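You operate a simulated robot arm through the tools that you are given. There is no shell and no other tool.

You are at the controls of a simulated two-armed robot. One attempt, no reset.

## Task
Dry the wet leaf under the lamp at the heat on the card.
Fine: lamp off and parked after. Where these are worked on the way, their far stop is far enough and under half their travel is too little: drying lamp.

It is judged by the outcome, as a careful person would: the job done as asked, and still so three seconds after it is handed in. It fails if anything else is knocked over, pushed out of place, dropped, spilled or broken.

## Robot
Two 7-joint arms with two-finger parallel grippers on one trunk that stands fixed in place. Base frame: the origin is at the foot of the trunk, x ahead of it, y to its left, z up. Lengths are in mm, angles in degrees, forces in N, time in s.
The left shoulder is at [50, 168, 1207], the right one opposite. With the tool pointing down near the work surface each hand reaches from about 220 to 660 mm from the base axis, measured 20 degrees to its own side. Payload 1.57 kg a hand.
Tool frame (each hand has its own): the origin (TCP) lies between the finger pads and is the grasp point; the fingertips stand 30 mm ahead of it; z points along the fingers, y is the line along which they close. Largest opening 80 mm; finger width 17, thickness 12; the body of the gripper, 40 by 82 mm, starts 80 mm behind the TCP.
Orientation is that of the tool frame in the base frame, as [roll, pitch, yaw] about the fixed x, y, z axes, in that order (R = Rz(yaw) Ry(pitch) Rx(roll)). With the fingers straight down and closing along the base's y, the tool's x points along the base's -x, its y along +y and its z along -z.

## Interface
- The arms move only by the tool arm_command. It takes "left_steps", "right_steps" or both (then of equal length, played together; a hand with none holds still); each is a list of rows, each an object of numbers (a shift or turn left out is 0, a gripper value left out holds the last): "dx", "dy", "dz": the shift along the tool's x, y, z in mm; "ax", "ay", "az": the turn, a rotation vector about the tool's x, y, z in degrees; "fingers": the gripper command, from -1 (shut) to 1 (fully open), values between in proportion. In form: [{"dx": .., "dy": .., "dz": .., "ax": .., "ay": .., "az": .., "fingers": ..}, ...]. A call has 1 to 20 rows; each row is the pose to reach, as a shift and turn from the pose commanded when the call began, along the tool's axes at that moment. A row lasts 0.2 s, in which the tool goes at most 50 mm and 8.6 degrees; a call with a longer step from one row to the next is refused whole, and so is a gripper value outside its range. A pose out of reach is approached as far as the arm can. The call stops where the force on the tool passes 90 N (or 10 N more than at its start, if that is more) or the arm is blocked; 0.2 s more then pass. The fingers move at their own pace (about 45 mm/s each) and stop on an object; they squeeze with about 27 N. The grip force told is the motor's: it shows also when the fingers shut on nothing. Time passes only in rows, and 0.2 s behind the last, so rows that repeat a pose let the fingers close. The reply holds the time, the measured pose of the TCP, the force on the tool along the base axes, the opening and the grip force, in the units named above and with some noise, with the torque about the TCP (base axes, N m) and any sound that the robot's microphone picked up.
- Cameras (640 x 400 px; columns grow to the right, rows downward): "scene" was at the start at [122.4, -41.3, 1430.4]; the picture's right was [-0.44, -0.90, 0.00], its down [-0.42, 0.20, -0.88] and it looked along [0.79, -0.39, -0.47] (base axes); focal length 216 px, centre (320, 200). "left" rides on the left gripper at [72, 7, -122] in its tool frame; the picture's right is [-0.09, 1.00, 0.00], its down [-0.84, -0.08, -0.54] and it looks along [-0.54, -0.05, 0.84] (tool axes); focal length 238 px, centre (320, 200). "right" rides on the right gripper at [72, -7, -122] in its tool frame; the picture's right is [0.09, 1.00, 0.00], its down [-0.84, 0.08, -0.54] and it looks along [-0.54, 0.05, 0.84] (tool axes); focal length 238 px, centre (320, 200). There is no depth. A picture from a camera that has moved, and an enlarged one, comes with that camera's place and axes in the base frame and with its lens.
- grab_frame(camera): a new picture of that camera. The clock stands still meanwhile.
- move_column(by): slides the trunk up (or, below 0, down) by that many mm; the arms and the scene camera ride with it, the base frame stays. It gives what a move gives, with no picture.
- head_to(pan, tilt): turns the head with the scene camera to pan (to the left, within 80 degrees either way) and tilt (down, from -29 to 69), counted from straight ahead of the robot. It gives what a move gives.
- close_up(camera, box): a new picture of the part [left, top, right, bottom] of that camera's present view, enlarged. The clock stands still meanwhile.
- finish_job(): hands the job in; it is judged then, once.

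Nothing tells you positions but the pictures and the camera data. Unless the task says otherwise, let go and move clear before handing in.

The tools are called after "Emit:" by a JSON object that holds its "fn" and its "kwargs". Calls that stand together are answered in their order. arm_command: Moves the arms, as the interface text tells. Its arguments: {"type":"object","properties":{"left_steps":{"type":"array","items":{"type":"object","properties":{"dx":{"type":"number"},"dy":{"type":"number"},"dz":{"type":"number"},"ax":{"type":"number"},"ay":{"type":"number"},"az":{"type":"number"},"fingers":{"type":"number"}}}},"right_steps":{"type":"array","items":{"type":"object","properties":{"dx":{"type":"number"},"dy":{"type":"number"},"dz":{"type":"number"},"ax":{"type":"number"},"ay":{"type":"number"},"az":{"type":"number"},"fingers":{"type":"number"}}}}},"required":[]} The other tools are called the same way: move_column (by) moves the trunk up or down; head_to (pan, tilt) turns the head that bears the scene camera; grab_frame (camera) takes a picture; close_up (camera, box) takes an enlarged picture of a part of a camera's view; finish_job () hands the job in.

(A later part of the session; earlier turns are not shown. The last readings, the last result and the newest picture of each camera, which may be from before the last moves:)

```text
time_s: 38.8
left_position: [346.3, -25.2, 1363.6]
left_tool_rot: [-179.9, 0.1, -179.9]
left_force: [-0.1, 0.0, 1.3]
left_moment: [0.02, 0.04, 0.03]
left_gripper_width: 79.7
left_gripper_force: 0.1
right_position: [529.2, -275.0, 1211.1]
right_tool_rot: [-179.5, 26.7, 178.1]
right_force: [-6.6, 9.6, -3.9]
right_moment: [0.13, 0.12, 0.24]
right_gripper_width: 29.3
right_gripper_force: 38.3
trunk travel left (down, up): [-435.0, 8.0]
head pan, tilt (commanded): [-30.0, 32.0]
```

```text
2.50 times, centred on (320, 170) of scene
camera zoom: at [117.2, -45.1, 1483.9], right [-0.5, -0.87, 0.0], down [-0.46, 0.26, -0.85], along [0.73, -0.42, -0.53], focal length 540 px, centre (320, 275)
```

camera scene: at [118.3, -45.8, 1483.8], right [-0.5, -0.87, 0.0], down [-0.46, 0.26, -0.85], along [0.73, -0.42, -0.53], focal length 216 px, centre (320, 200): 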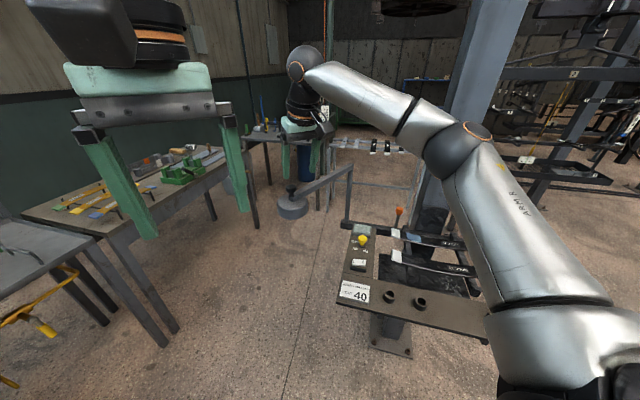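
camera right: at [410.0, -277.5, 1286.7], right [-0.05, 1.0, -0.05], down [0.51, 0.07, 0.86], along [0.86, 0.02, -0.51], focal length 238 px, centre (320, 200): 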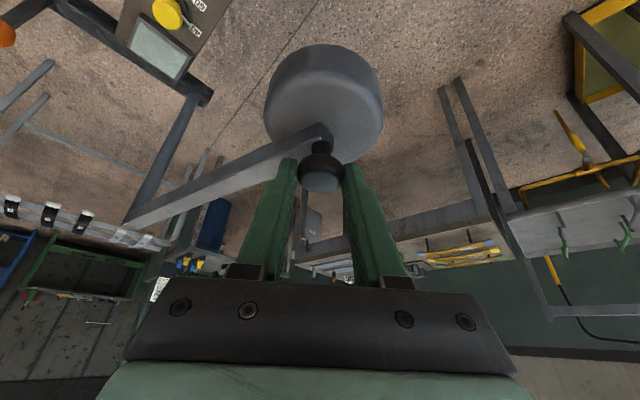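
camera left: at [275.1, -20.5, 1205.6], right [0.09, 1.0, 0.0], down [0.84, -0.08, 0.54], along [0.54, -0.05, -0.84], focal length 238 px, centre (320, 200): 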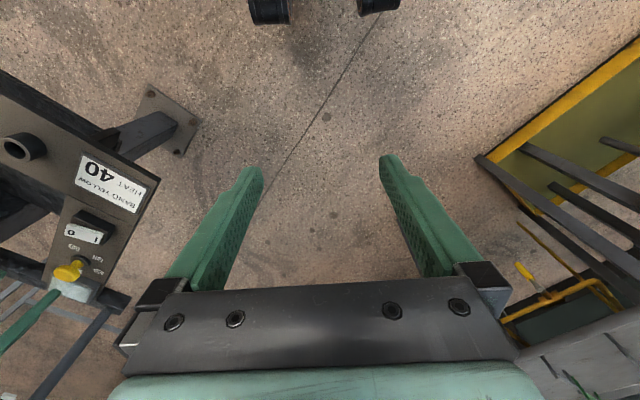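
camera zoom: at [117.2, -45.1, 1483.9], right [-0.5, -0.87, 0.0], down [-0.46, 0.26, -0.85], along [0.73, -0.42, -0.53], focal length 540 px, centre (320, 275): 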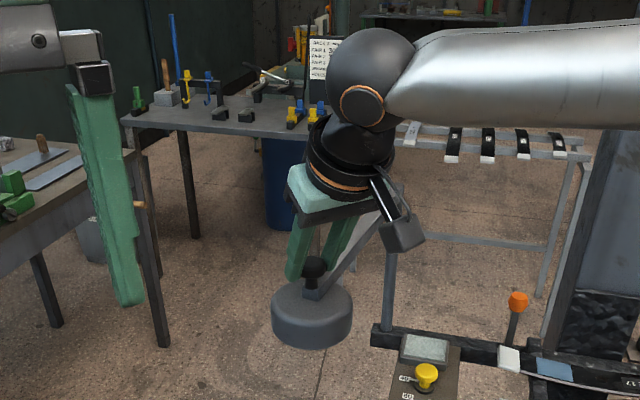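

It moves smoothly with a light radial force, so the true pivot is about (712, -524) with a radius near 305. I'll carry on along the arc.

Emit:
{"fn": "arm_command", "kwargs": {"right_steps": [{"dx": 17.9, "dy": -14.8, "dz": -9, "fingers": -1}, {"dx": 34.9, "dy": -33.4, "dz": -17.5, "fingers": -1}, {"dx": 50.4, "dy": -53.6, "dz": -25.3, "fingers": -1}, {"dx": 64.3, "dy": -75.3, "dz": -32.3, "fingers": -1}, {"dx": 76.4, "dy": -98.3, "dz": -38.4, "fingers": -1}, {"dx": 86.7, "dy": -122.3, "dz": -43.6, "fingers": -1}, {"dx": 95.1, "dy": -147.2, "dz": -47.8, "fingers": -1}]}}

Emit:
{"fn": "head_to", "kwargs": {"pan": -44, "tilt": 36}}

Emit:
{"fn": "grab_frame", "kwargs": {"camera": "right"}}

Emit:
{"fn": "grab_frame", "kwargs": {"camera": "scene"}}

```text
time_s: 40.4
left_position: [345.6, -26.8, 1364.7]
left_tool_rot: [-180.0, -0.1, -179.8]
left_force: [-0.4, -0.2, 0.0]
left_moment: [0.03, 0.0, 0.01]
left_gripper_width: 80.0
left_gripper_force: 0.0
right_position: [418.7, -419.7, 1211.9]
right_tool_rot: [-179.6, 26.8, 178.1]
right_force: [-4.0, 2.1, -4.1]
right_moment: [0.32, -0.38, 0.39]
right_gripper_width: 29.3
right_gripper_force: 39.7
trunk travel left (down, up): [-435.0, 8.0]
head pan, tilt (commanded): [-30.0, 32.0]
```

```text
time_s: 41.2
left_position: [346.0, -26.5, 1364.1]
left_tool_rot: [-179.9, 0.0, -179.9]
left_force: [-0.4, 0.3, -0.2]
left_moment: [0.02, 0.0, 0.01]
left_gripper_width: 79.8
left_gripper_force: 0.0
right_position: [419.6, -420.1, 1210.9]
right_tool_rot: [-179.6, 26.8, 178.0]
right_force: [-4.9, 0.8, -4.6]
right_moment: [0.02, 0.13, -0.12]
right_gripper_width: 29.3
right_gripper_force: 39.3
trunk travel left (down, up): [-435.0, 8.0]
head pan, tilt (commanded): [-44.0, 36.0]
```

```text
taken
camera right: at [300.4, -421.9, 1287.1], right [-0.05, 1.0, -0.05], down [0.51, 0.07, 0.86], along [0.86, 0.02, -0.51], focal length 238 px, centre (320, 200)
```

right: 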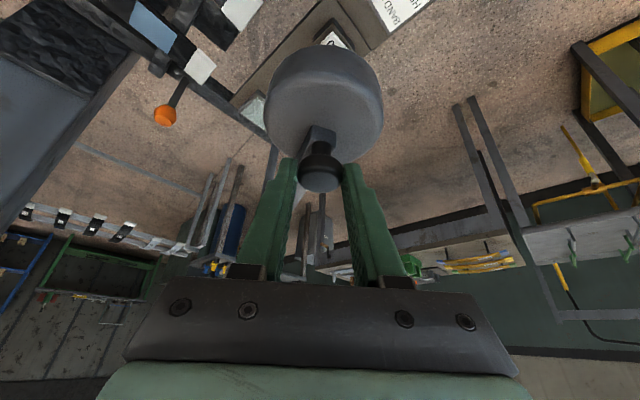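

```text
taken
camera scene: at [102.9, -62.2, 1477.7], right [-0.69, -0.72, 0.0], down [-0.42, 0.41, -0.81], along [0.58, -0.56, -0.59], focal length 216 px, centre (320, 200)
```

scene: 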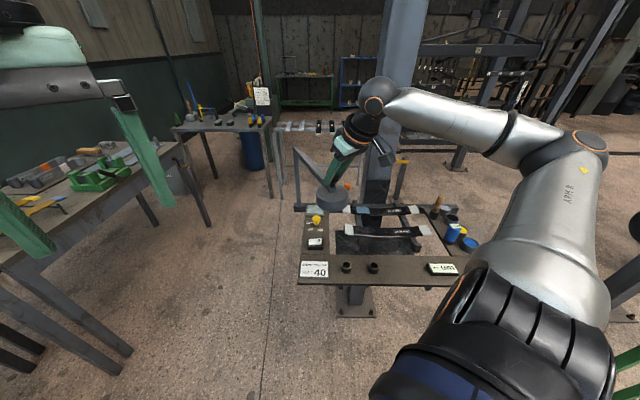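

The lamp is now at about 160 degrees on its arc, in front of the station. I'll continue the swing while turning the wrist to stay aligned with the arm.

Emit:
{"fn": "arm_command", "kwargs": {"right_steps": [{"dx": 6.6, "dy": -25.2, "dz": -3.3, "ax": 1.8, "az": 3.57, "fingers": -1}, {"dx": 10.9, "dy": -51.1, "dz": -5.5, "ax": 3.6, "az": 7.14, "fingers": -1}, {"dx": 13.1, "dy": -77.3, "dz": -6.6, "ax": 5.4, "az": 10.7, "fingers": -1}, {"dx": 13.3, "dy": -103.6, "dz": -6.7, "ax": 7.2, "az": 14.3, "fingers": -1}, {"dx": 11.2, "dy": -129.7, "dz": -5.7, "ax": 9, "az": 17.85, "fingers": -1}]}}

Emit:
{"fn": "grab_frame", "kwargs": {"camera": "right"}}

Emit:
{"fn": "grab_frame", "kwargs": {"camera": "scene"}}

```text
time_s: 42.4
left_position: [347.3, -28.3, 1363.9]
left_tool_rot: [180.0, 0.1, -179.9]
left_force: [-0.2, 0.6, -0.1]
left_moment: [0.02, 0.03, -0.01]
left_gripper_width: 79.8
left_gripper_force: 0.1
right_position: [403.1, -546.3, 1212.2]
right_tool_rot: [-179.6, 26.9, 158.2]
right_force: [-0.5, 1.3, -5.0]
right_moment: [0.21, 0.13, 0.46]
right_gripper_width: 29.4
right_gripper_force: 38.7
trunk travel left (down, up): [-435.0, 8.0]
head pan, tilt (commanded): [-44.0, 36.0]
```

```text
taken
camera right: at [289.7, -508.9, 1287.9], right [0.3, 0.95, -0.05], down [0.5, -0.11, 0.86], along [0.82, -0.28, -0.51], focal length 238 px, centre (320, 200)
```

right: 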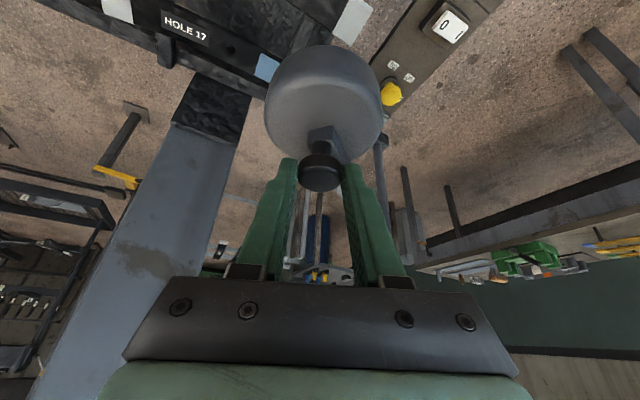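

```text
taken
camera scene: at [103.7, -62.6, 1477.6], right [-0.69, -0.72, 0.0], down [-0.42, 0.41, -0.81], along [0.58, -0.56, -0.59], focal length 216 px, centre (320, 200)
```

scene: 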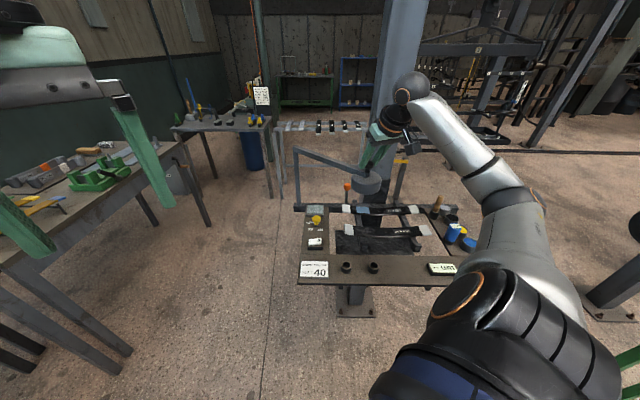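

The lamp is at about 184 degrees and moves with little force. I'll continue in finer steps to find the far stop.

Emit:
{"fn": "arm_command", "kwargs": {"right_steps": [{"dx": -11.5, "dy": -22.9, "dz": 5.9, "ax": 1.8, "az": 3.57, "fingers": -1}, {"dx": -25.1, "dy": -44.7, "dz": 12.7, "ax": 3.6, "az": 7.1, "fingers": -1}, {"dx": -40.2, "dy": -64.9, "dz": 20.4, "ax": 5.4, "az": 10.7, "fingers": -1}]}}

Emit:
{"fn": "grab_frame", "kwargs": {"camera": "right"}}

Emit:
{"fn": "grab_frame", "kwargs": {"camera": "scene"}}

```text
time_s: 43.2
left_position: [347.5, -27.8, 1363.9]
left_tool_rot: [-179.9, 0.0, -179.9]
left_force: [0.0, 1.0, -0.2]
left_moment: [-0.03, 0.0, -0.03]
left_gripper_width: 80.0
left_gripper_force: 0.0
right_position: [420.6, -624.1, 1212.7]
right_tool_rot: [-179.8, 27.1, 146.1]
right_force: [3.4, 1.3, -0.7]
right_moment: [0.19, 0.08, 0.15]
right_gripper_width: 29.4
right_gripper_force: 38.7
trunk travel left (down, up): [-435.0, 8.0]
head pan, tilt (commanded): [-44.0, 36.0]
```

```text
taken
camera right: at [319.2, -563.3, 1288.2], right [0.49, 0.87, -0.05], down [0.46, -0.21, 0.86], along [0.74, -0.44, -0.5], focal length 238 px, centre (320, 200)
```

right: 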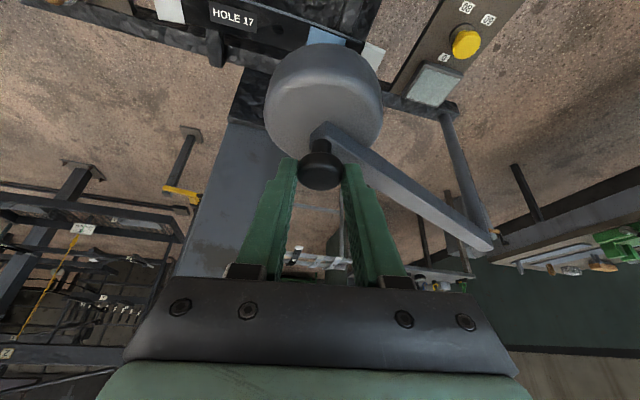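

```text
taken
camera scene: at [104.0, -62.2, 1477.7], right [-0.69, -0.72, 0.0], down [-0.42, 0.41, -0.81], along [0.58, -0.56, -0.59], focal length 216 px, centre (320, 200)
```

scene: 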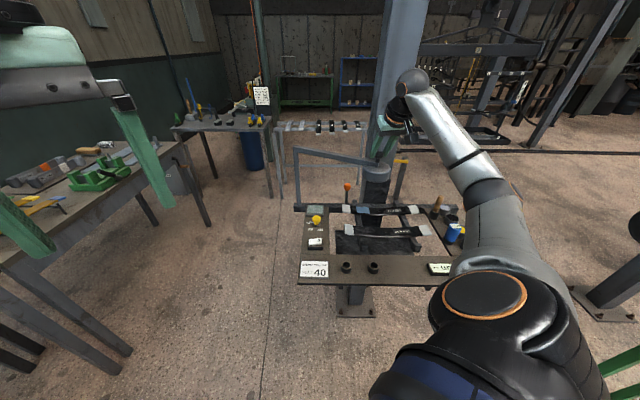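

The lamp is at about 200 degrees, nearly over leaf 17's band. I'm continuing in small steps.

Emit:
{"fn": "arm_command", "kwargs": {"right_steps": [{"dx": -9.8, "dy": -7.4, "dz": 5, "ax": 0.9, "az": 1.78, "fingers": -1}, {"dx": -19.8, "dy": -14.4, "dz": 10.1, "ax": 1.8, "az": 3.56, "fingers": -1}, {"dx": -30.1, "dy": -20.9, "dz": 15.4, "ax": 2.7, "az": 5.3, "fingers": -1}, {"dx": -40.6, "dy": -26.9, "dz": 20.8, "ax": 3.6, "az": 7.1, "fingers": -1}]}}

Emit:
{"fn": "grab_frame", "kwargs": {"camera": "right"}}

Emit:
{"fn": "close_up", "kwargs": {"camera": "scene", "box": [280, 120, 480, 290]}}

```text
time_s: 44.2
left_position: [346.7, -24.8, 1364.2]
left_tool_rot: [-179.9, 0.1, -179.9]
left_force: [0.0, 0.6, 0.2]
left_moment: [0.0, 0.0, 0.0]
left_gripper_width: 80.0
left_gripper_force: 0.1
right_position: [443.3, -671.4, 1213.3]
right_tool_rot: [-179.8, 27.2, 138.1]
right_force: [3.6, 3.9, 5.4]
right_moment: [0.44, 0.15, 0.39]
right_gripper_width: 29.6
right_gripper_force: 38.3
trunk travel left (down, up): [-435.0, 8.0]
head pan, tilt (commanded): [-44.0, 36.0]
```

```text
taken
camera right: at [350.6, -597.1, 1288.0], right [0.6, 0.8, -0.05], down [0.42, -0.27, 0.86], along [0.67, -0.54, -0.5], focal length 238 px, centre (320, 200)
```

right: 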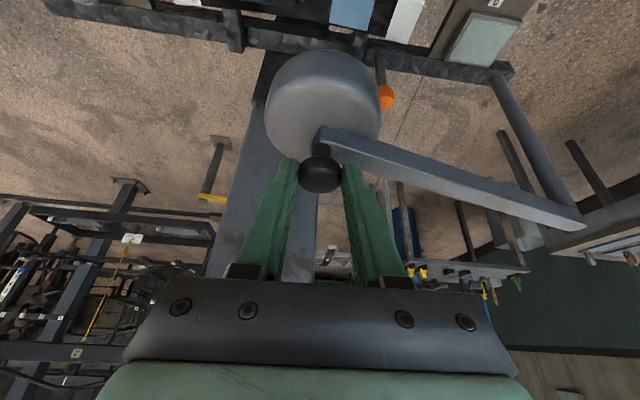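

```text
2.35 times, centred on (380, 205) of scene
camera zoom: at [103.6, -61.0, 1477.8], right [-0.69, -0.72, 0.0], down [-0.42, 0.41, -0.81], along [0.58, -0.56, -0.59], focal length 508 px, centre (179, 188)
```

zoom: 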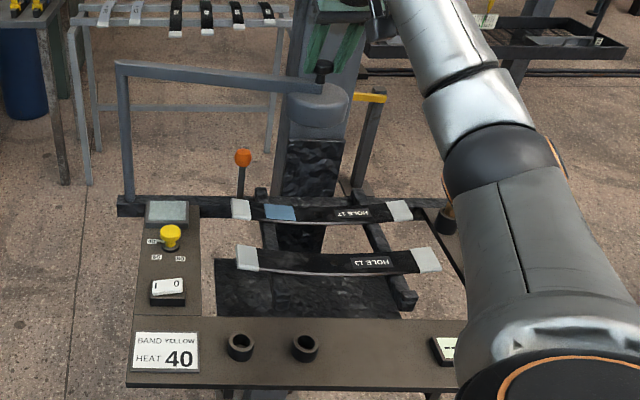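

There's still no stop at about 210 degrees. I'll push gently a little further.

Emit:
{"fn": "arm_command", "kwargs": {"right_steps": [{"dx": -10.5, "dy": -5.5, "dz": 5.3, "ax": 0.9, "az": 1.78, "fingers": -1}, {"dx": -21.5, "dy": -10, "dz": 10.9, "ax": 1.8, "az": 3.56, "fingers": -1}]}}

Emit:
{"fn": "close_up", "kwargs": {"camera": "scene", "box": [280, 120, 480, 290]}}

```text
time_s: 44.8
left_position: [347.8, -20.5, 1364.5]
left_tool_rot: [-179.7, 0.0, -179.9]
left_force: [0.1, -0.3, 0.4]
left_moment: [0.0, -0.04, 0.02]
left_gripper_width: 80.1
left_gripper_force: 0.0
right_position: [458.7, -687.3, 1216.5]
right_tool_rot: [179.8, 27.6, 134.6]
right_force: [9.1, 24.3, 10.6]
right_moment: [1.14, -0.46, 0.25]
right_gripper_width: 25.4
right_gripper_force: 33.6
trunk travel left (down, up): [-435.0, 8.0]
head pan, tilt (commanded): [-44.0, 36.0]
```

```text
2.35 times, centred on (380, 205) of scene
camera zoom: at [103.7, -56.4, 1477.9], right [-0.69, -0.72, 0.0], down [-0.42, 0.4, -0.81], along [0.58, -0.56, -0.58], focal length 508 px, centre (179, 188)
```

zoom: 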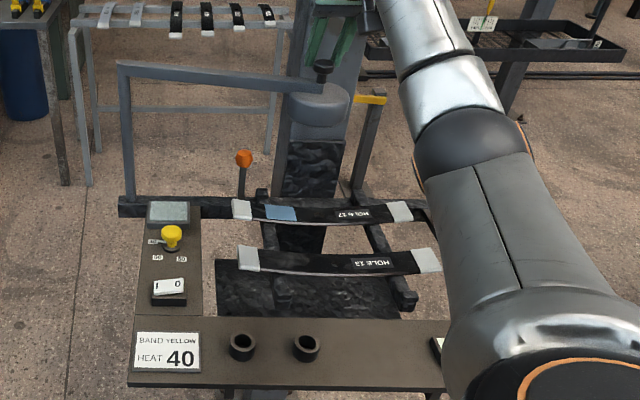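

The force has risen, so the lamp has met its far stop at about 212 degrees. The trunk also shifted slightly, so I'll check the arm's surroundings before anything else.

Emit:
{"fn": "grab_frame", "kwargs": {"camera": "scene"}}

Emit:
{"fn": "grab_frame", "kwargs": {"camera": "right"}}

Emit:
{"fn": "grab_frame", "kwargs": {"camera": "left"}}

```text
taken
camera scene: at [103.7, -56.4, 1477.9], right [-0.69, -0.72, 0.0], down [-0.42, 0.4, -0.81], along [0.58, -0.56, -0.58], focal length 216 px, centre (320, 200)
```

scene: 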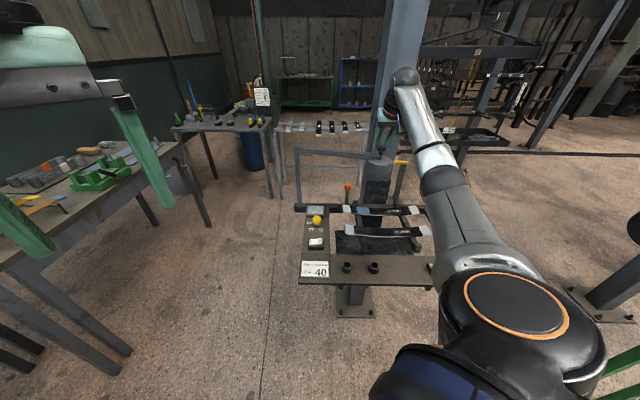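

```text
taken
camera right: at [369.1, -607.7, 1290.2], right [0.65, 0.76, -0.04], down [0.4, -0.3, 0.87], along [0.65, -0.58, -0.49], focal length 238 px, centre (320, 200)
```

right: 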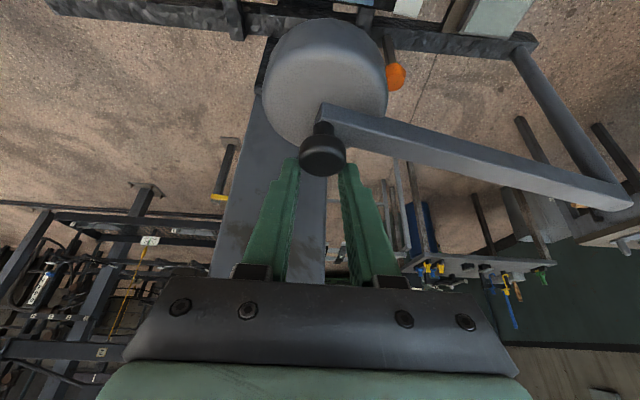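

```text
taken
camera left: at [275.5, -14.7, 1485.7], right [0.09, 1.0, -0.01], down [0.84, -0.07, 0.54], along [0.54, -0.05, -0.84], focal length 238 px, centre (320, 200)
```

left: 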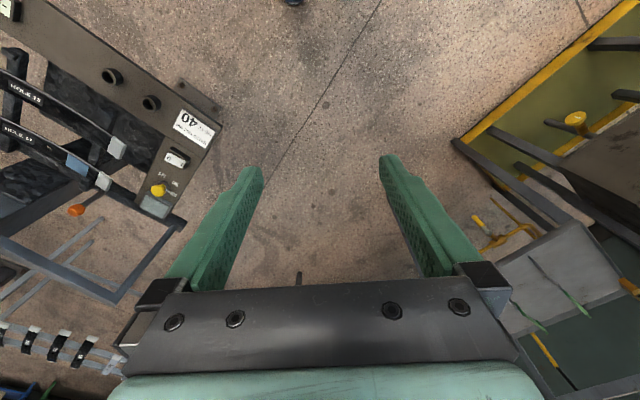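

The arm is simply stretched out against the stop and nothing else is touched. I'll open the fingers and back out along the tool axis, leaving the lamp over the leaf.

Emit:
{"fn": "arm_command", "kwargs": {"right_steps": [{"dx": 5, "dy": 2, "dz": -2, "fingers": 0.3}, {"dx": 5, "dy": 2, "dz": -2, "fingers": 0.3}, {"dx": 5, "dy": 2, "dz": -2, "fingers": 0.3}, {"dx": 5, "dy": 2, "dz": -30, "fingers": 0.3}, {"dx": 5, "dy": 2, "dz": -70, "fingers": 0.3}, {"dx": 5, "dy": 2, "dz": -115, "fingers": 0.3}]}}

Emit:
{"fn": "grab_frame", "kwargs": {"camera": "scene"}}

Emit:
{"fn": "grab_frame", "kwargs": {"camera": "right"}}

Emit:
{"fn": "close_up", "kwargs": {"camera": "scene", "box": [280, 130, 460, 290]}}

```text
time_s: 46.2
left_position: [344.9, -26.2, 1364.0]
left_tool_rot: [180.0, 0.1, -179.9]
left_force: [-0.8, 0.1, -1.5]
left_moment: [0.0, -0.06, 0.03]
left_gripper_width: 80.0
left_gripper_force: 0.1
right_position: [412.9, -650.9, 1314.3]
right_tool_rot: [-179.8, 27.1, 134.1]
right_force: [0.4, 0.1, -0.8]
right_moment: [0.01, -0.03, 0.0]
right_gripper_width: 51.9
right_gripper_force: 0.1
trunk travel left (down, up): [-435.0, 8.0]
head pan, tilt (commanded): [-44.0, 36.0]
```

```text
taken
camera scene: at [101.7, -61.4, 1477.8], right [-0.69, -0.72, 0.0], down [-0.42, 0.41, -0.81], along [0.58, -0.56, -0.59], focal length 216 px, centre (320, 200)
```

scene: 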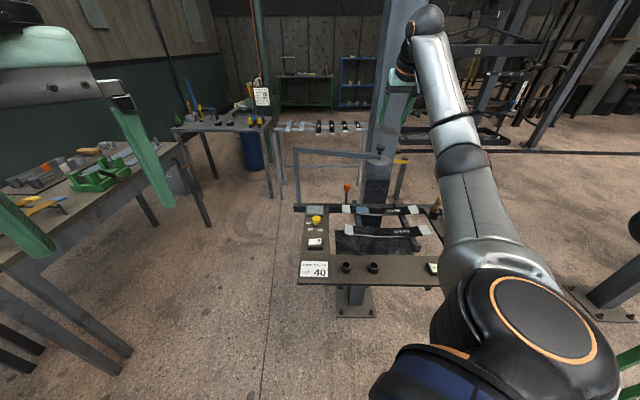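

```text
taken
camera right: at [326.2, -569.6, 1389.9], right [0.66, 0.75, -0.05], down [0.4, -0.3, 0.86], along [0.63, -0.59, -0.5], focal length 238 px, centre (320, 200)
```

right: 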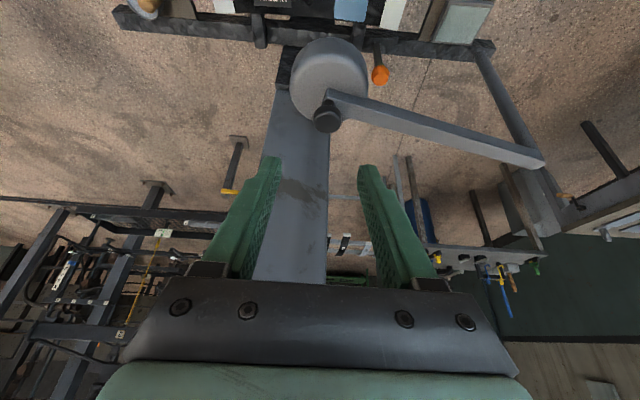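

```text
2.50 times, centred on (370, 210) of scene
camera zoom: at [101.7, -61.4, 1477.8], right [-0.69, -0.72, 0.0], down [-0.42, 0.41, -0.81], along [0.58, -0.56, -0.59], focal length 540 px, centre (195, 175)
```

zoom: 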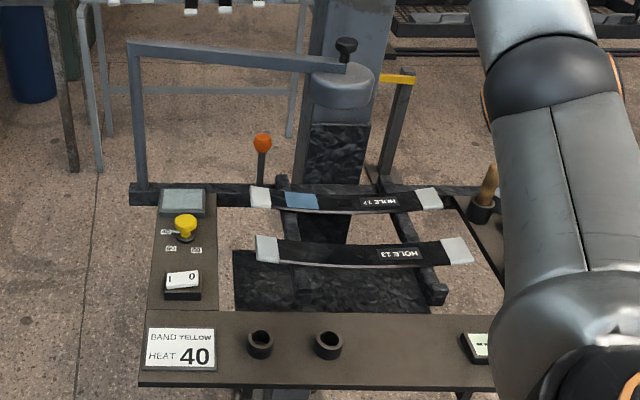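

The lamp stays over leaf 17. Now I'll look at the switch, indicator, display and lamp to judge whether it's powered.

Emit:
{"fn": "close_up", "kwargs": {"camera": "scene", "box": [295, 195, 345, 255]}}

Emit:
{"fn": "close_up", "kwargs": {"camera": "left", "box": [130, 130, 210, 230]}}

Emit:
{"fn": "close_up", "kwargs": {"camera": "scene", "box": [340, 140, 430, 225]}}

Emit:
{"fn": "close_up", "kwargs": {"camera": "left", "box": [0, 60, 200, 300]}}

```text
6.67 times, centred on (320, 225) of scene
camera zoom: at [101.7, -61.4, 1477.8], right [-0.69, -0.72, 0.0], down [-0.42, 0.41, -0.81], along [0.58, -0.56, -0.59], focal length 1439 px, centre (320, 33)
```

zoom: 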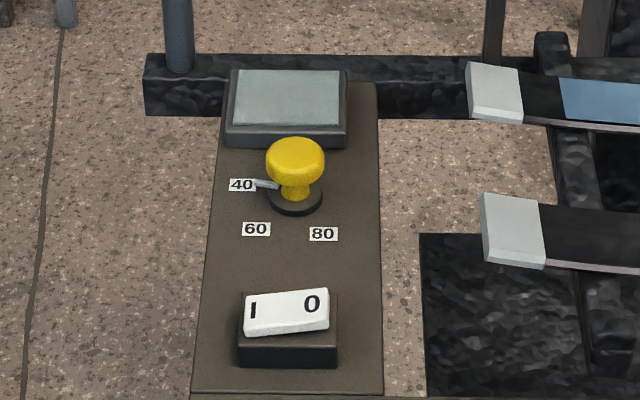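

```text
4.00 times, centred on (170, 180) of left
camera zoom: at [273.4, -19.8, 1486.0], right [0.09, 1.0, 0.0], down [0.84, -0.08, 0.54], along [0.54, -0.05, -0.84], focal length 953 px, centre (920, 280)
```

zoom: 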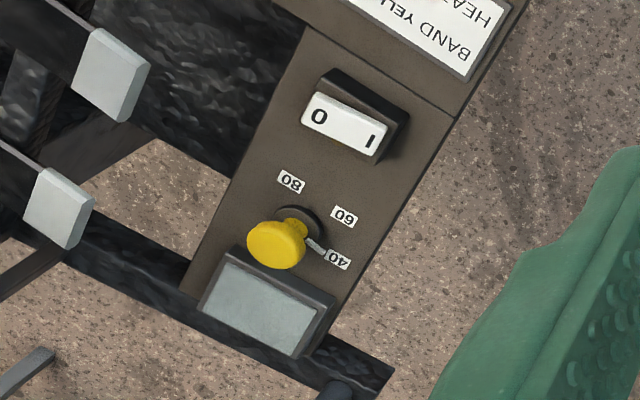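

```text
4.71 times, centred on (385, 182) of scene
camera zoom: at [101.7, -61.4, 1477.8], right [-0.69, -0.72, 0.0], down [-0.42, 0.41, -0.81], along [0.58, -0.56, -0.59], focal length 1016 px, centre (14, 282)
```

zoom: 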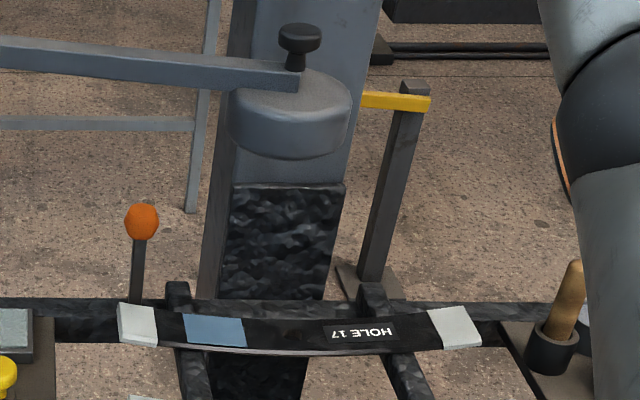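

```text
1.67 times, centred on (100, 180) of left
camera zoom: at [273.4, -19.8, 1486.0], right [0.09, 1.0, 0.0], down [0.84, -0.08, 0.54], along [0.54, -0.05, -0.84], focal length 397 px, centre (687, 233)
```

zoom: 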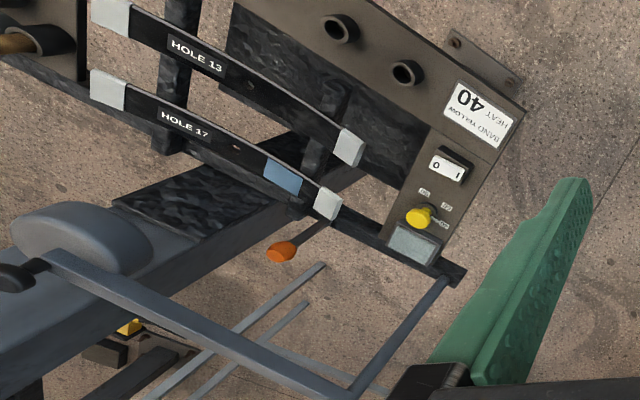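

No glow and the indicator is dim, so the lamp looks off. I'll bring the hand over to the rocker at about (487, -406, 925), fingers closed and tool vertical.

Emit:
{"fn": "arm_command", "kwargs": {"right_steps": [{"dx": 27, "dy": 31, "dz": 4, "ay": 6.75, "fingers": -1}, {"dx": 54.5, "dy": 62, "dz": 8, "ay": 13.5, "fingers": -1}, {"dx": 82, "dy": 93, "dz": 12, "ay": 20.2, "fingers": -1}, {"dx": 109, "dy": 124.5, "dz": 16, "ay": 27, "fingers": -1}, {"dx": 109, "dy": 124.5, "dz": 16, "ay": 27, "fingers": -1}]}}

Emit:
{"fn": "move_column", "kwargs": {"by": -60}}

Emit:
{"fn": "grab_frame", "kwargs": {"camera": "right"}}

```text
time_s: 47.4
left_position: [346.2, -28.2, 1365.0]
left_tool_rot: [-179.9, 0.1, -180.0]
left_force: [0.1, 0.6, 0.8]
left_moment: [-0.02, -0.04, -0.03]
left_gripper_width: 80.2
left_gripper_force: 0.1
right_position: [442.7, -499.9, 1247.7]
right_tool_rot: [-179.8, 0.0, 134.0]
right_force: [-0.7, -0.1, -0.6]
right_moment: [-0.02, 0.01, 0.01]
right_gripper_width: 0.2
right_gripper_force: 21.4
trunk travel left (down, up): [-435.0, 8.0]
head pan, tilt (commanded): [-44.0, 36.0]
```

```text
time_s: 48.4
left_position: [346.5, -27.0, 1303.4]
left_tool_rot: [-179.9, 0.0, -179.8]
left_force: [0.9, -0.1, 0.0]
left_moment: [0.0, 0.04, -0.03]
left_gripper_width: 80.1
left_gripper_force: 0.0
right_position: [443.1, -501.7, 1188.7]
right_tool_rot: [-179.8, 0.1, 134.0]
right_force: [0.3, 0.3, -0.1]
right_moment: [0.03, -0.03, -0.02]
right_gripper_width: 0.0
right_gripper_force: 21.1
trunk travel left (down, up): [-375.0, 68.0]
head pan, tilt (commanded): [-44.0, 36.0]
```

```text
taken
camera right: at [388.5, -454.4, 1309.4], right [0.65, 0.76, 0.0], down [0.64, -0.55, 0.54], along [0.41, -0.36, -0.84], focal length 238 px, centre (320, 200)
```

right: 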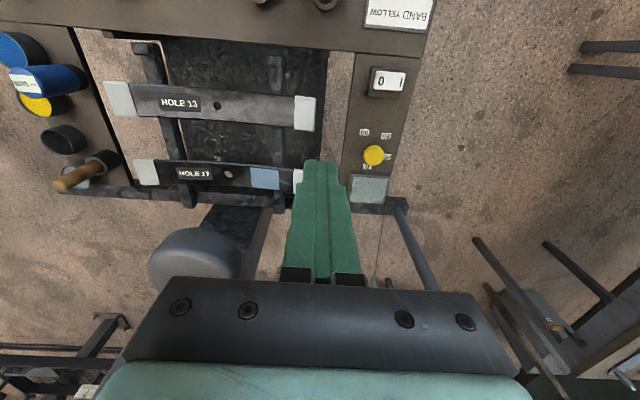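

Everything is in place below. I'll go above the rocker's I end first.

Emit:
{"fn": "arm_command", "kwargs": {"right_steps": [{"dx": 7.6, "dy": 23, "dz": 30, "fingers": -1}, {"dx": 15, "dy": 46, "dz": 70, "fingers": -1}, {"dx": 23, "dy": 69, "dz": 110, "fingers": -1}, {"dx": 30, "dy": 92, "dz": 150, "fingers": -1}, {"dx": 37.9, "dy": 114.3, "dz": 188, "fingers": -1}, {"dx": 37.9, "dy": 114.3, "dz": 188, "fingers": -1}]}}

Emit:
{"fn": "grab_frame", "kwargs": {"camera": "right"}}

Emit:
{"fn": "close_up", "kwargs": {"camera": "scene", "box": [270, 170, 370, 260]}}

Emit:
{"fn": "close_up", "kwargs": {"camera": "left", "box": [120, 110, 220, 200]}}

```text
time_s: 49.8
left_position: [347.3, -26.6, 1304.6]
left_tool_rot: [-179.8, 0.0, -179.9]
left_force: [0.4, 0.0, -0.4]
left_moment: [0.02, -0.02, 0.03]
left_gripper_width: 80.0
left_gripper_force: 0.1
right_position: [497.6, -395.3, 999.0]
right_tool_rot: [-179.8, 0.1, 134.0]
right_force: [0.3, 0.1, -0.1]
right_moment: [0.0, 0.01, 0.02]
right_gripper_width: 0.1
right_gripper_force: 21.5
trunk travel left (down, up): [-375.0, 68.0]
head pan, tilt (commanded): [-44.0, 36.0]
```

```text
taken
camera right: at [443.5, -347.9, 1120.7], right [0.65, 0.76, 0.0], down [0.64, -0.55, 0.54], along [0.41, -0.36, -0.84], focal length 238 px, centre (320, 200)
```

right: 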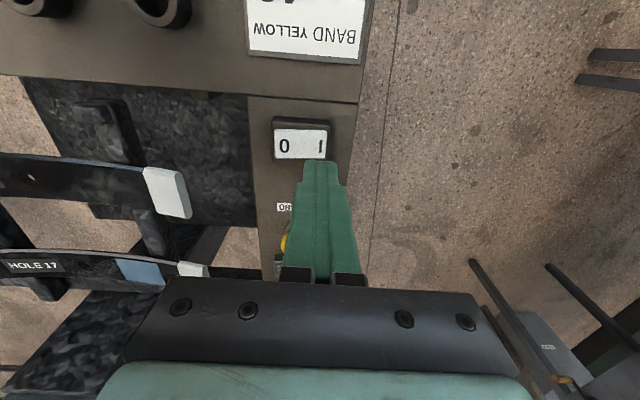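

```text
4.44 times, centred on (320, 215) of scene
camera zoom: at [103.1, -62.0, 1417.7], right [-0.69, -0.72, 0.0], down [-0.42, 0.41, -0.81], along [0.58, -0.56, -0.59], focal length 959 px, centre (320, 133)
```

zoom: 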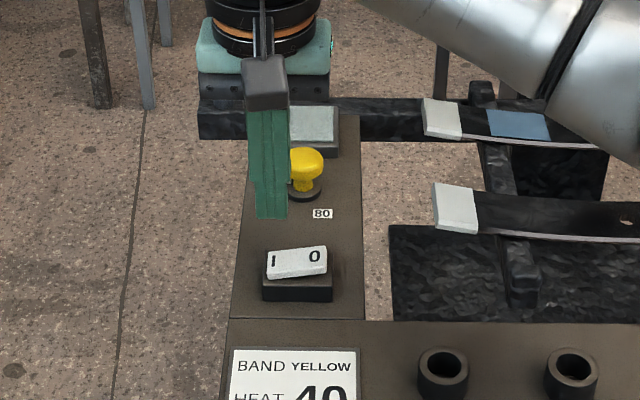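

```text
4.44 times, centred on (170, 155) of left
camera zoom: at [274.8, -20.5, 1425.7], right [0.09, 1.0, 0.0], down [0.84, -0.08, 0.54], along [0.54, -0.05, -0.84], focal length 1059 px, centre (987, 400)
```

zoom: 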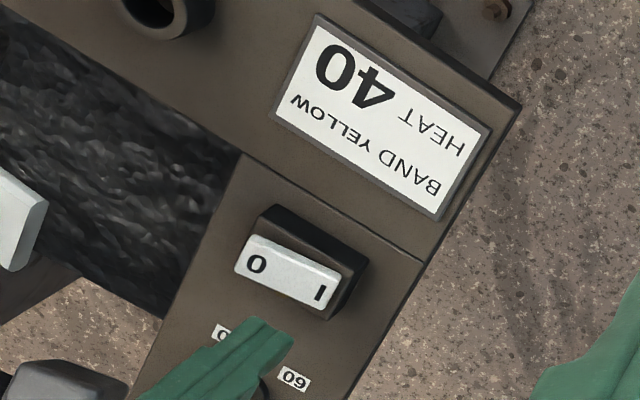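

The tip is exactly above the I mark. I'll press down gently.

Emit:
{"fn": "arm_command", "kwargs": {"right_steps": [{"dz": 20}, {"dz": 35}, {"dz": 42}, {"dz": 46}, {"dz": 49}, {"dz": 49}]}}

Emit:
{"fn": "close_up", "kwargs": {"camera": "scene", "box": [290, 190, 350, 250]}}

Emit:
{"fn": "close_up", "kwargs": {"camera": "left", "box": [120, 110, 220, 200]}}

```text
time_s: 51.2
left_position: [345.6, -25.2, 1305.1]
left_tool_rot: [-179.9, 0.1, -179.9]
left_force: [-0.3, 0.1, -0.1]
left_moment: [0.01, 0.0, 0.02]
left_gripper_width: 80.1
left_gripper_force: 0.1
right_position: [498.6, -394.4, 953.3]
right_tool_rot: [179.9, 0.4, 134.1]
right_force: [4.8, 2.7, 23.2]
right_moment: [-0.1, 0.05, 0.01]
right_gripper_width: 0.1
right_gripper_force: 21.5
trunk travel left (down, up): [-375.0, 68.0]
head pan, tilt (commanded): [-44.0, 36.0]
```

```text
6.67 times, centred on (320, 220) of scene
camera zoom: at [101.6, -60.0, 1418.2], right [-0.69, -0.72, 0.0], down [-0.42, 0.41, -0.81], along [0.58, -0.56, -0.59], focal length 1439 px, centre (320, 67)
```

zoom: 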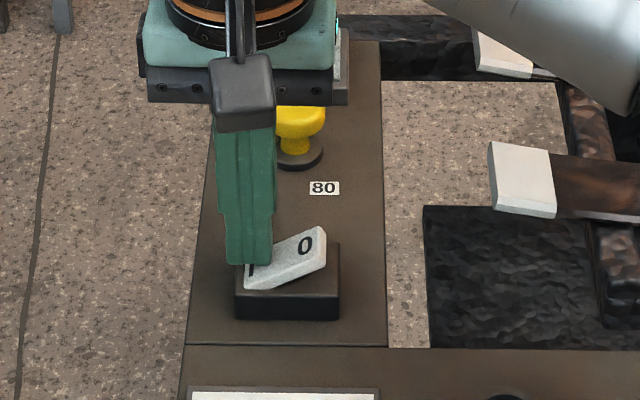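

```text
4.44 times, centred on (170, 155) of left
camera zoom: at [273.3, -18.4, 1426.4], right [0.09, 1.0, 0.0], down [0.84, -0.07, 0.54], along [0.54, -0.05, -0.84], focal length 1059 px, centre (987, 400)
```

zoom: 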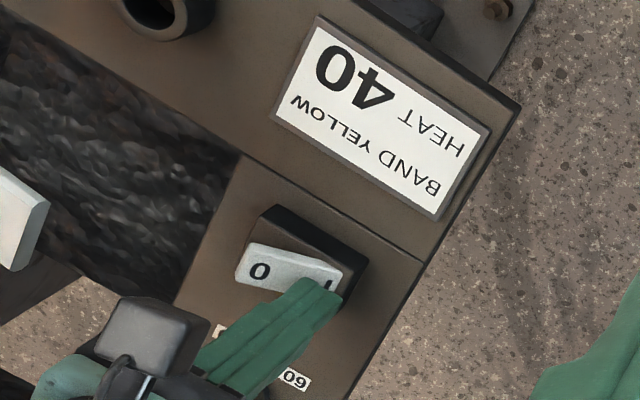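

Pressing I tilted the rocker further, and an orange glow now shows on the leaves with the display lit. I'll lift off and read the display.

Emit:
{"fn": "arm_command", "kwargs": {"right_steps": [{"dz": 30}, {"dz": 0}, {"dz": -20}]}}

Emit:
{"fn": "grab_frame", "kwargs": {"camera": "scene"}}

Emit:
{"fn": "close_up", "kwargs": {"camera": "scene", "box": [280, 190, 360, 250]}}

Emit:
{"fn": "close_up", "kwargs": {"camera": "left", "box": [0, 60, 220, 260]}}

Emit:
{"fn": "grab_frame", "kwargs": {"camera": "right"}}

```text
time_s: 51.6
left_position: [345.1, -25.6, 1303.5]
left_tool_rot: [-180.0, 0.0, -179.9]
left_force: [1.2, -0.4, 0.2]
left_moment: [0.06, 0.1, 0.02]
left_gripper_width: 80.1
left_gripper_force: 0.0
right_position: [504.0, -395.8, 952.0]
right_tool_rot: [178.4, 0.9, 133.9]
right_force: [-17.1, 10.1, 41.0]
right_moment: [0.13, 0.91, -0.15]
right_gripper_width: 0.1
right_gripper_force: 21.6
trunk travel left (down, up): [-375.0, 68.0]
head pan, tilt (commanded): [-44.0, 36.0]
stopped in row 1 (right hand): the force on the tool passed its limit at 103 N (the readings are from after the stop); the commanded pose is now the measured one
```

```text
taken
camera scene: at [102.1, -60.9, 1417.8], right [-0.69, -0.72, 0.0], down [-0.42, 0.41, -0.81], along [0.58, -0.56, -0.59], focal length 216 px, centre (320, 200)
```

scene: 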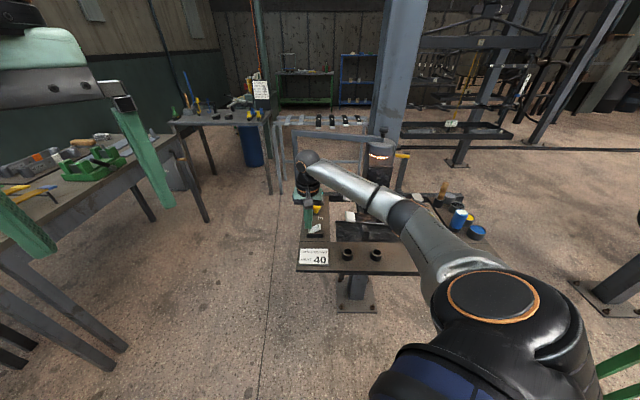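

```text
6.67 times, centred on (320, 220) of scene
camera zoom: at [102.1, -60.9, 1417.8], right [-0.69, -0.72, 0.0], down [-0.42, 0.41, -0.81], along [0.58, -0.56, -0.59], focal length 1439 px, centre (320, 67)
```

zoom: 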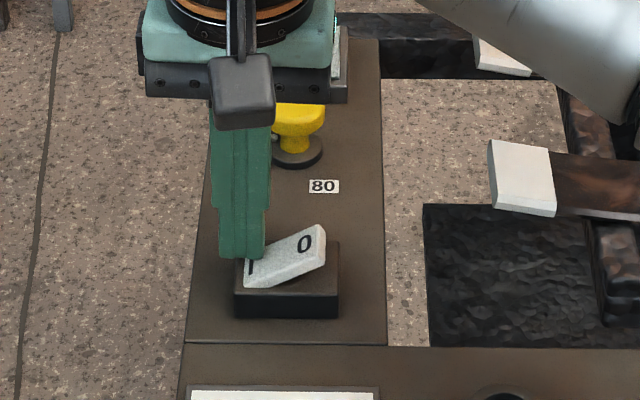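

```text
2.00 times, centred on (110, 160) of left
camera zoom: at [274.3, -19.6, 1425.3], right [0.09, 1.0, 0.0], down [0.84, -0.07, 0.54], along [0.54, -0.05, -0.84], focal length 477 px, centre (740, 280)
```

zoom: 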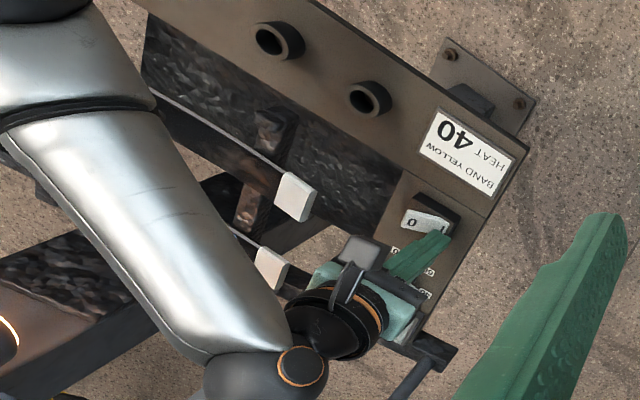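

```text
taken
camera right: at [446.6, -350.4, 1071.9], right [0.65, 0.76, 0.03], down [0.62, -0.55, 0.56], along [0.44, -0.35, -0.83], focal length 238 px, centre (320, 200)
```

right: 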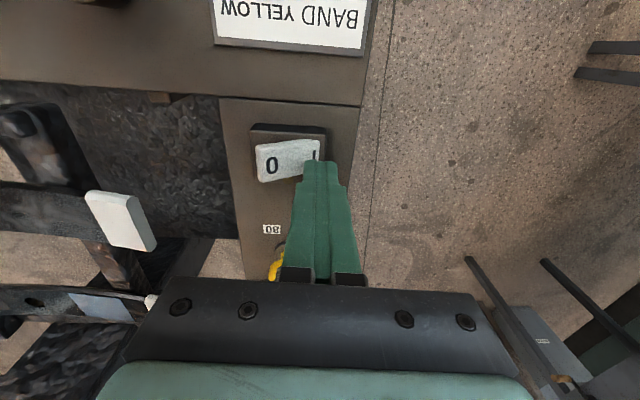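

I gave that lift the wrong sign, so it pressed down instead and the force limit stopped it. The rocker looks intact, so I'll lift straight up now.

Emit:
{"fn": "arm_command", "kwargs": {"right_steps": [{"dz": -10}, {"dz": -30}, {"dz": -60}]}}

Emit:
{"fn": "close_up", "kwargs": {"camera": "scene", "box": [280, 190, 360, 250]}}

Emit:
{"fn": "close_up", "kwargs": {"camera": "left", "box": [100, 110, 220, 240]}}

Emit:
{"fn": "grab_frame", "kwargs": {"camera": "right"}}

```text
time_s: 52.4
left_position: [346.2, -26.9, 1302.6]
left_tool_rot: [-179.9, 0.0, -180.0]
left_force: [-0.3, 0.2, 0.6]
left_moment: [0.01, -0.01, -0.01]
left_gripper_width: 79.8
left_gripper_force: 0.0
right_position: [501.9, -397.3, 1003.0]
right_tool_rot: [179.2, 0.9, 133.8]
right_force: [0.5, 0.1, -0.3]
right_moment: [-0.02, -0.04, 0.0]
right_gripper_width: 0.1
right_gripper_force: 20.8
trunk travel left (down, up): [-375.0, 68.0]
head pan, tilt (commanded): [-44.0, 36.0]
```

```text
6.67 times, centred on (320, 220) of scene
camera zoom: at [103.4, -62.2, 1417.5], right [-0.69, -0.72, 0.0], down [-0.42, 0.41, -0.81], along [0.58, -0.56, -0.59], focal length 1439 px, centre (320, 67)
```

zoom: 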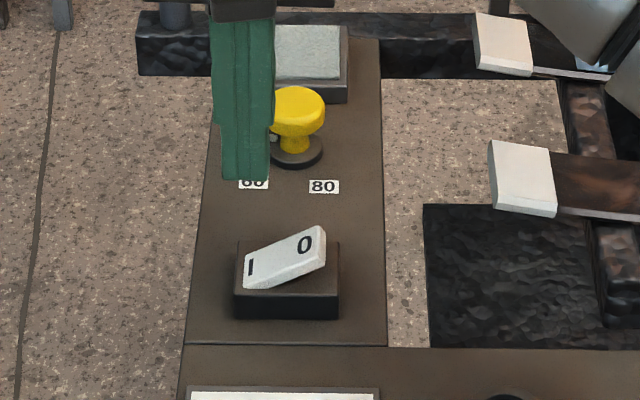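

```text
3.08 times, centred on (160, 175) of left
camera zoom: at [275.3, -20.6, 1425.3], right [0.09, 1.0, 0.0], down [0.84, -0.08, 0.54], along [0.54, -0.05, -0.84], focal length 733 px, centre (812, 277)
```

zoom: 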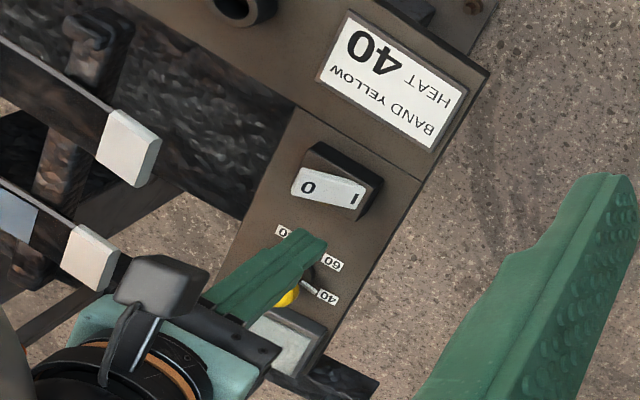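

```text
taken
camera right: at [445.3, -351.1, 1123.2], right [0.66, 0.76, 0.01], down [0.62, -0.55, 0.56], along [0.43, -0.36, -0.83], focal length 238 px, centre (320, 200)
```

right: 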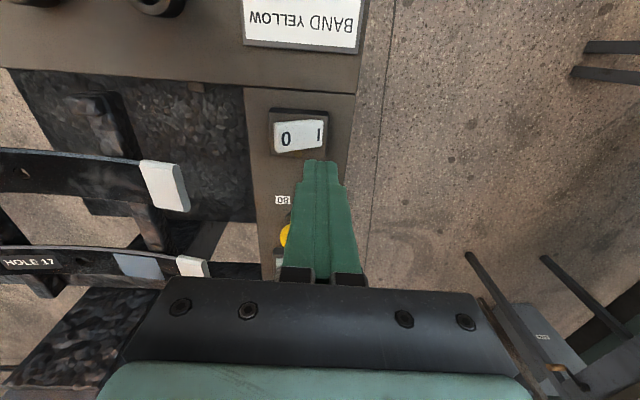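

The lamp is on and latched. I'll move the hand aside to watch the display and the leaf.

Emit:
{"fn": "arm_command", "kwargs": {"right_steps": [{"dx": 22, "dy": -6, "dz": -30}, {"dx": 45, "dy": -12, "dz": -60}, {"dx": 67, "dy": -18, "dz": -90}, {"dx": 90, "dy": -24, "dz": -120}, {"dx": 112, "dy": -30, "dz": -150}]}}

Emit:
{"fn": "grab_frame", "kwargs": {"camera": "scene"}}

Emit:
{"fn": "close_up", "kwargs": {"camera": "scene", "box": [285, 190, 365, 250]}}

Emit:
{"fn": "close_up", "kwargs": {"camera": "scene", "box": [330, 120, 450, 240]}}

```text
time_s: 53.6
left_position: [346.3, -25.3, 1304.3]
left_tool_rot: [-179.9, 0.0, -180.0]
left_force: [-1.4, -0.6, -0.4]
left_moment: [0.0, 0.0, -0.02]
left_gripper_width: 79.7
left_gripper_force: 0.0
right_position: [400.5, -338.0, 1153.2]
right_tool_rot: [179.2, 1.0, 133.6]
right_force: [0.6, -1.0, -0.3]
right_moment: [-0.02, -0.02, 0.01]
right_gripper_width: 0.0
right_gripper_force: 21.5
trunk travel left (down, up): [-375.0, 68.0]
head pan, tilt (commanded): [-44.0, 36.0]
```

```text
taken
camera scene: at [102.8, -61.7, 1417.7], right [-0.69, -0.72, 0.0], down [-0.42, 0.41, -0.81], along [0.58, -0.56, -0.59], focal length 216 px, centre (320, 200)
```

scene: 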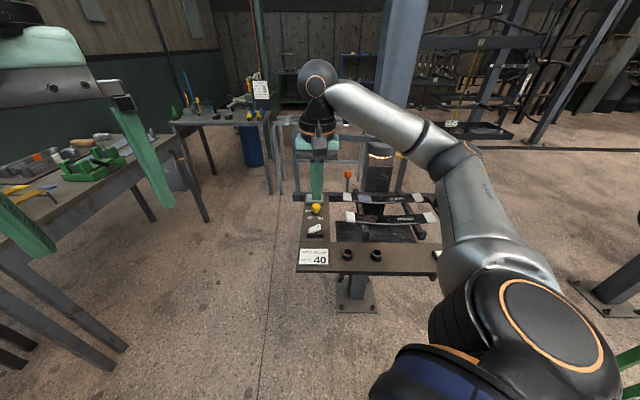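

```text
6.67 times, centred on (325, 220) of scene
camera zoom: at [102.8, -61.7, 1417.7], right [-0.69, -0.72, 0.0], down [-0.42, 0.41, -0.81], along [0.58, -0.56, -0.59], focal length 1439 px, centre (287, 67)
```

zoom: 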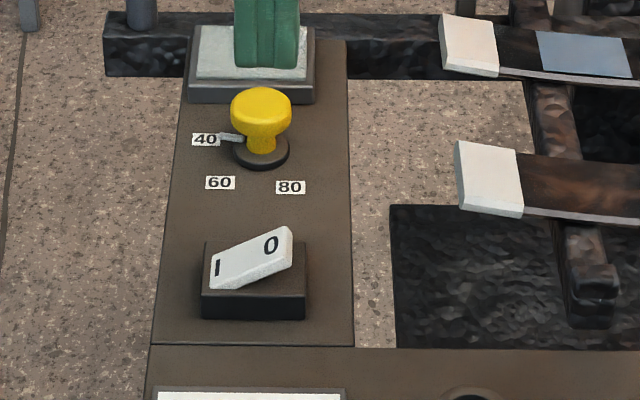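

```text
3.33 times, centred on (390, 180) of scene
camera zoom: at [102.8, -61.7, 1417.7], right [-0.69, -0.72, 0.0], down [-0.42, 0.41, -0.81], along [0.58, -0.56, -0.59], focal length 719 px, centre (87, 267)
```

zoom: 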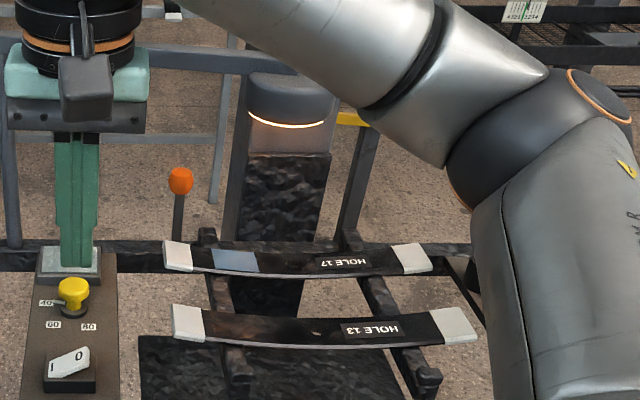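

The lamp's rim glows orange above the leaf. I'll move the hand further aside and watch the display.

Emit:
{"fn": "arm_command", "kwargs": {"right_steps": [{"dx": 20, "dy": 10, "dz": -20}, {"dx": 40, "dy": 20, "dz": -40}, {"dx": 60, "dy": 30, "dz": -60}, {"dx": 60, "dy": 30, "dz": -60}]}}

Emit:
{"fn": "close_up", "kwargs": {"camera": "scene", "box": [285, 190, 365, 250]}}

Emit:
{"fn": "close_up", "kwargs": {"camera": "left", "box": [60, 110, 220, 240]}}

Emit:
{"fn": "close_up", "kwargs": {"camera": "right", "box": [60, 0, 360, 190]}}

```text
time_s: 54.6
left_position: [347.4, -27.3, 1304.6]
left_tool_rot: [-180.0, 0.0, -180.0]
left_force: [1.1, 0.5, -0.2]
left_moment: [0.02, -0.02, 0.0]
left_gripper_width: 79.7
left_gripper_force: 0.1
right_position: [379.8, -274.7, 1211.5]
right_tool_rot: [179.2, 0.9, 133.8]
right_force: [0.1, 0.1, 0.2]
right_moment: [0.03, 0.03, 0.0]
right_gripper_width: 0.0
right_gripper_force: 20.9
trunk travel left (down, up): [-375.0, 68.0]
head pan, tilt (commanded): [-44.0, 36.0]
```

```text
6.67 times, centred on (325, 220) of scene
camera zoom: at [103.5, -62.5, 1417.6], right [-0.69, -0.72, 0.0], down [-0.42, 0.41, -0.81], along [0.58, -0.56, -0.59], focal length 1439 px, centre (287, 67)
```

zoom: 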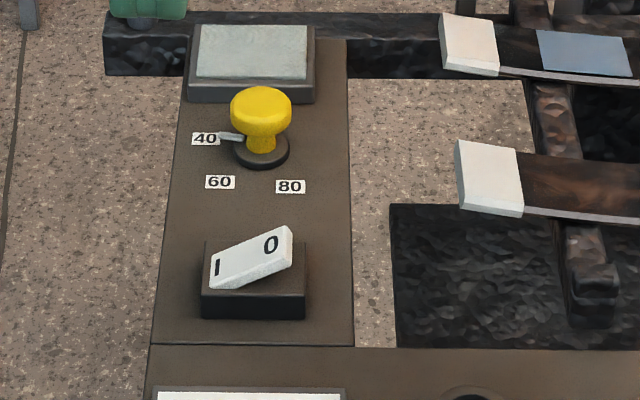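

```text
3.08 times, centred on (140, 175) of left
camera zoom: at [275.4, -21.0, 1425.5], right [0.09, 1.0, 0.0], down [0.84, -0.08, 0.54], along [0.54, -0.05, -0.84], focal length 733 px, centre (874, 277)
```

zoom: 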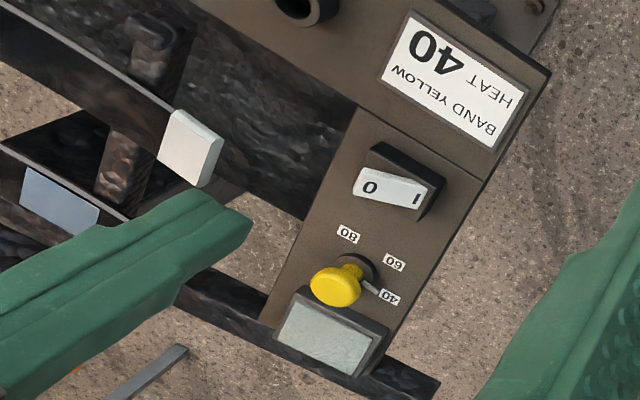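

```text
2.11 times, centred on (210, 95) of right
camera zoom: at [323.8, -228.0, 1332.4], right [0.66, 0.76, 0.01], down [0.62, -0.55, 0.56], along [0.43, -0.36, -0.83], focal length 502 px, centre (552, 421)
```

zoom: 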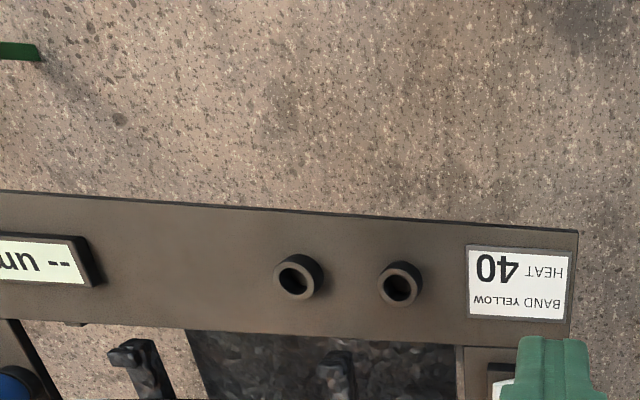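

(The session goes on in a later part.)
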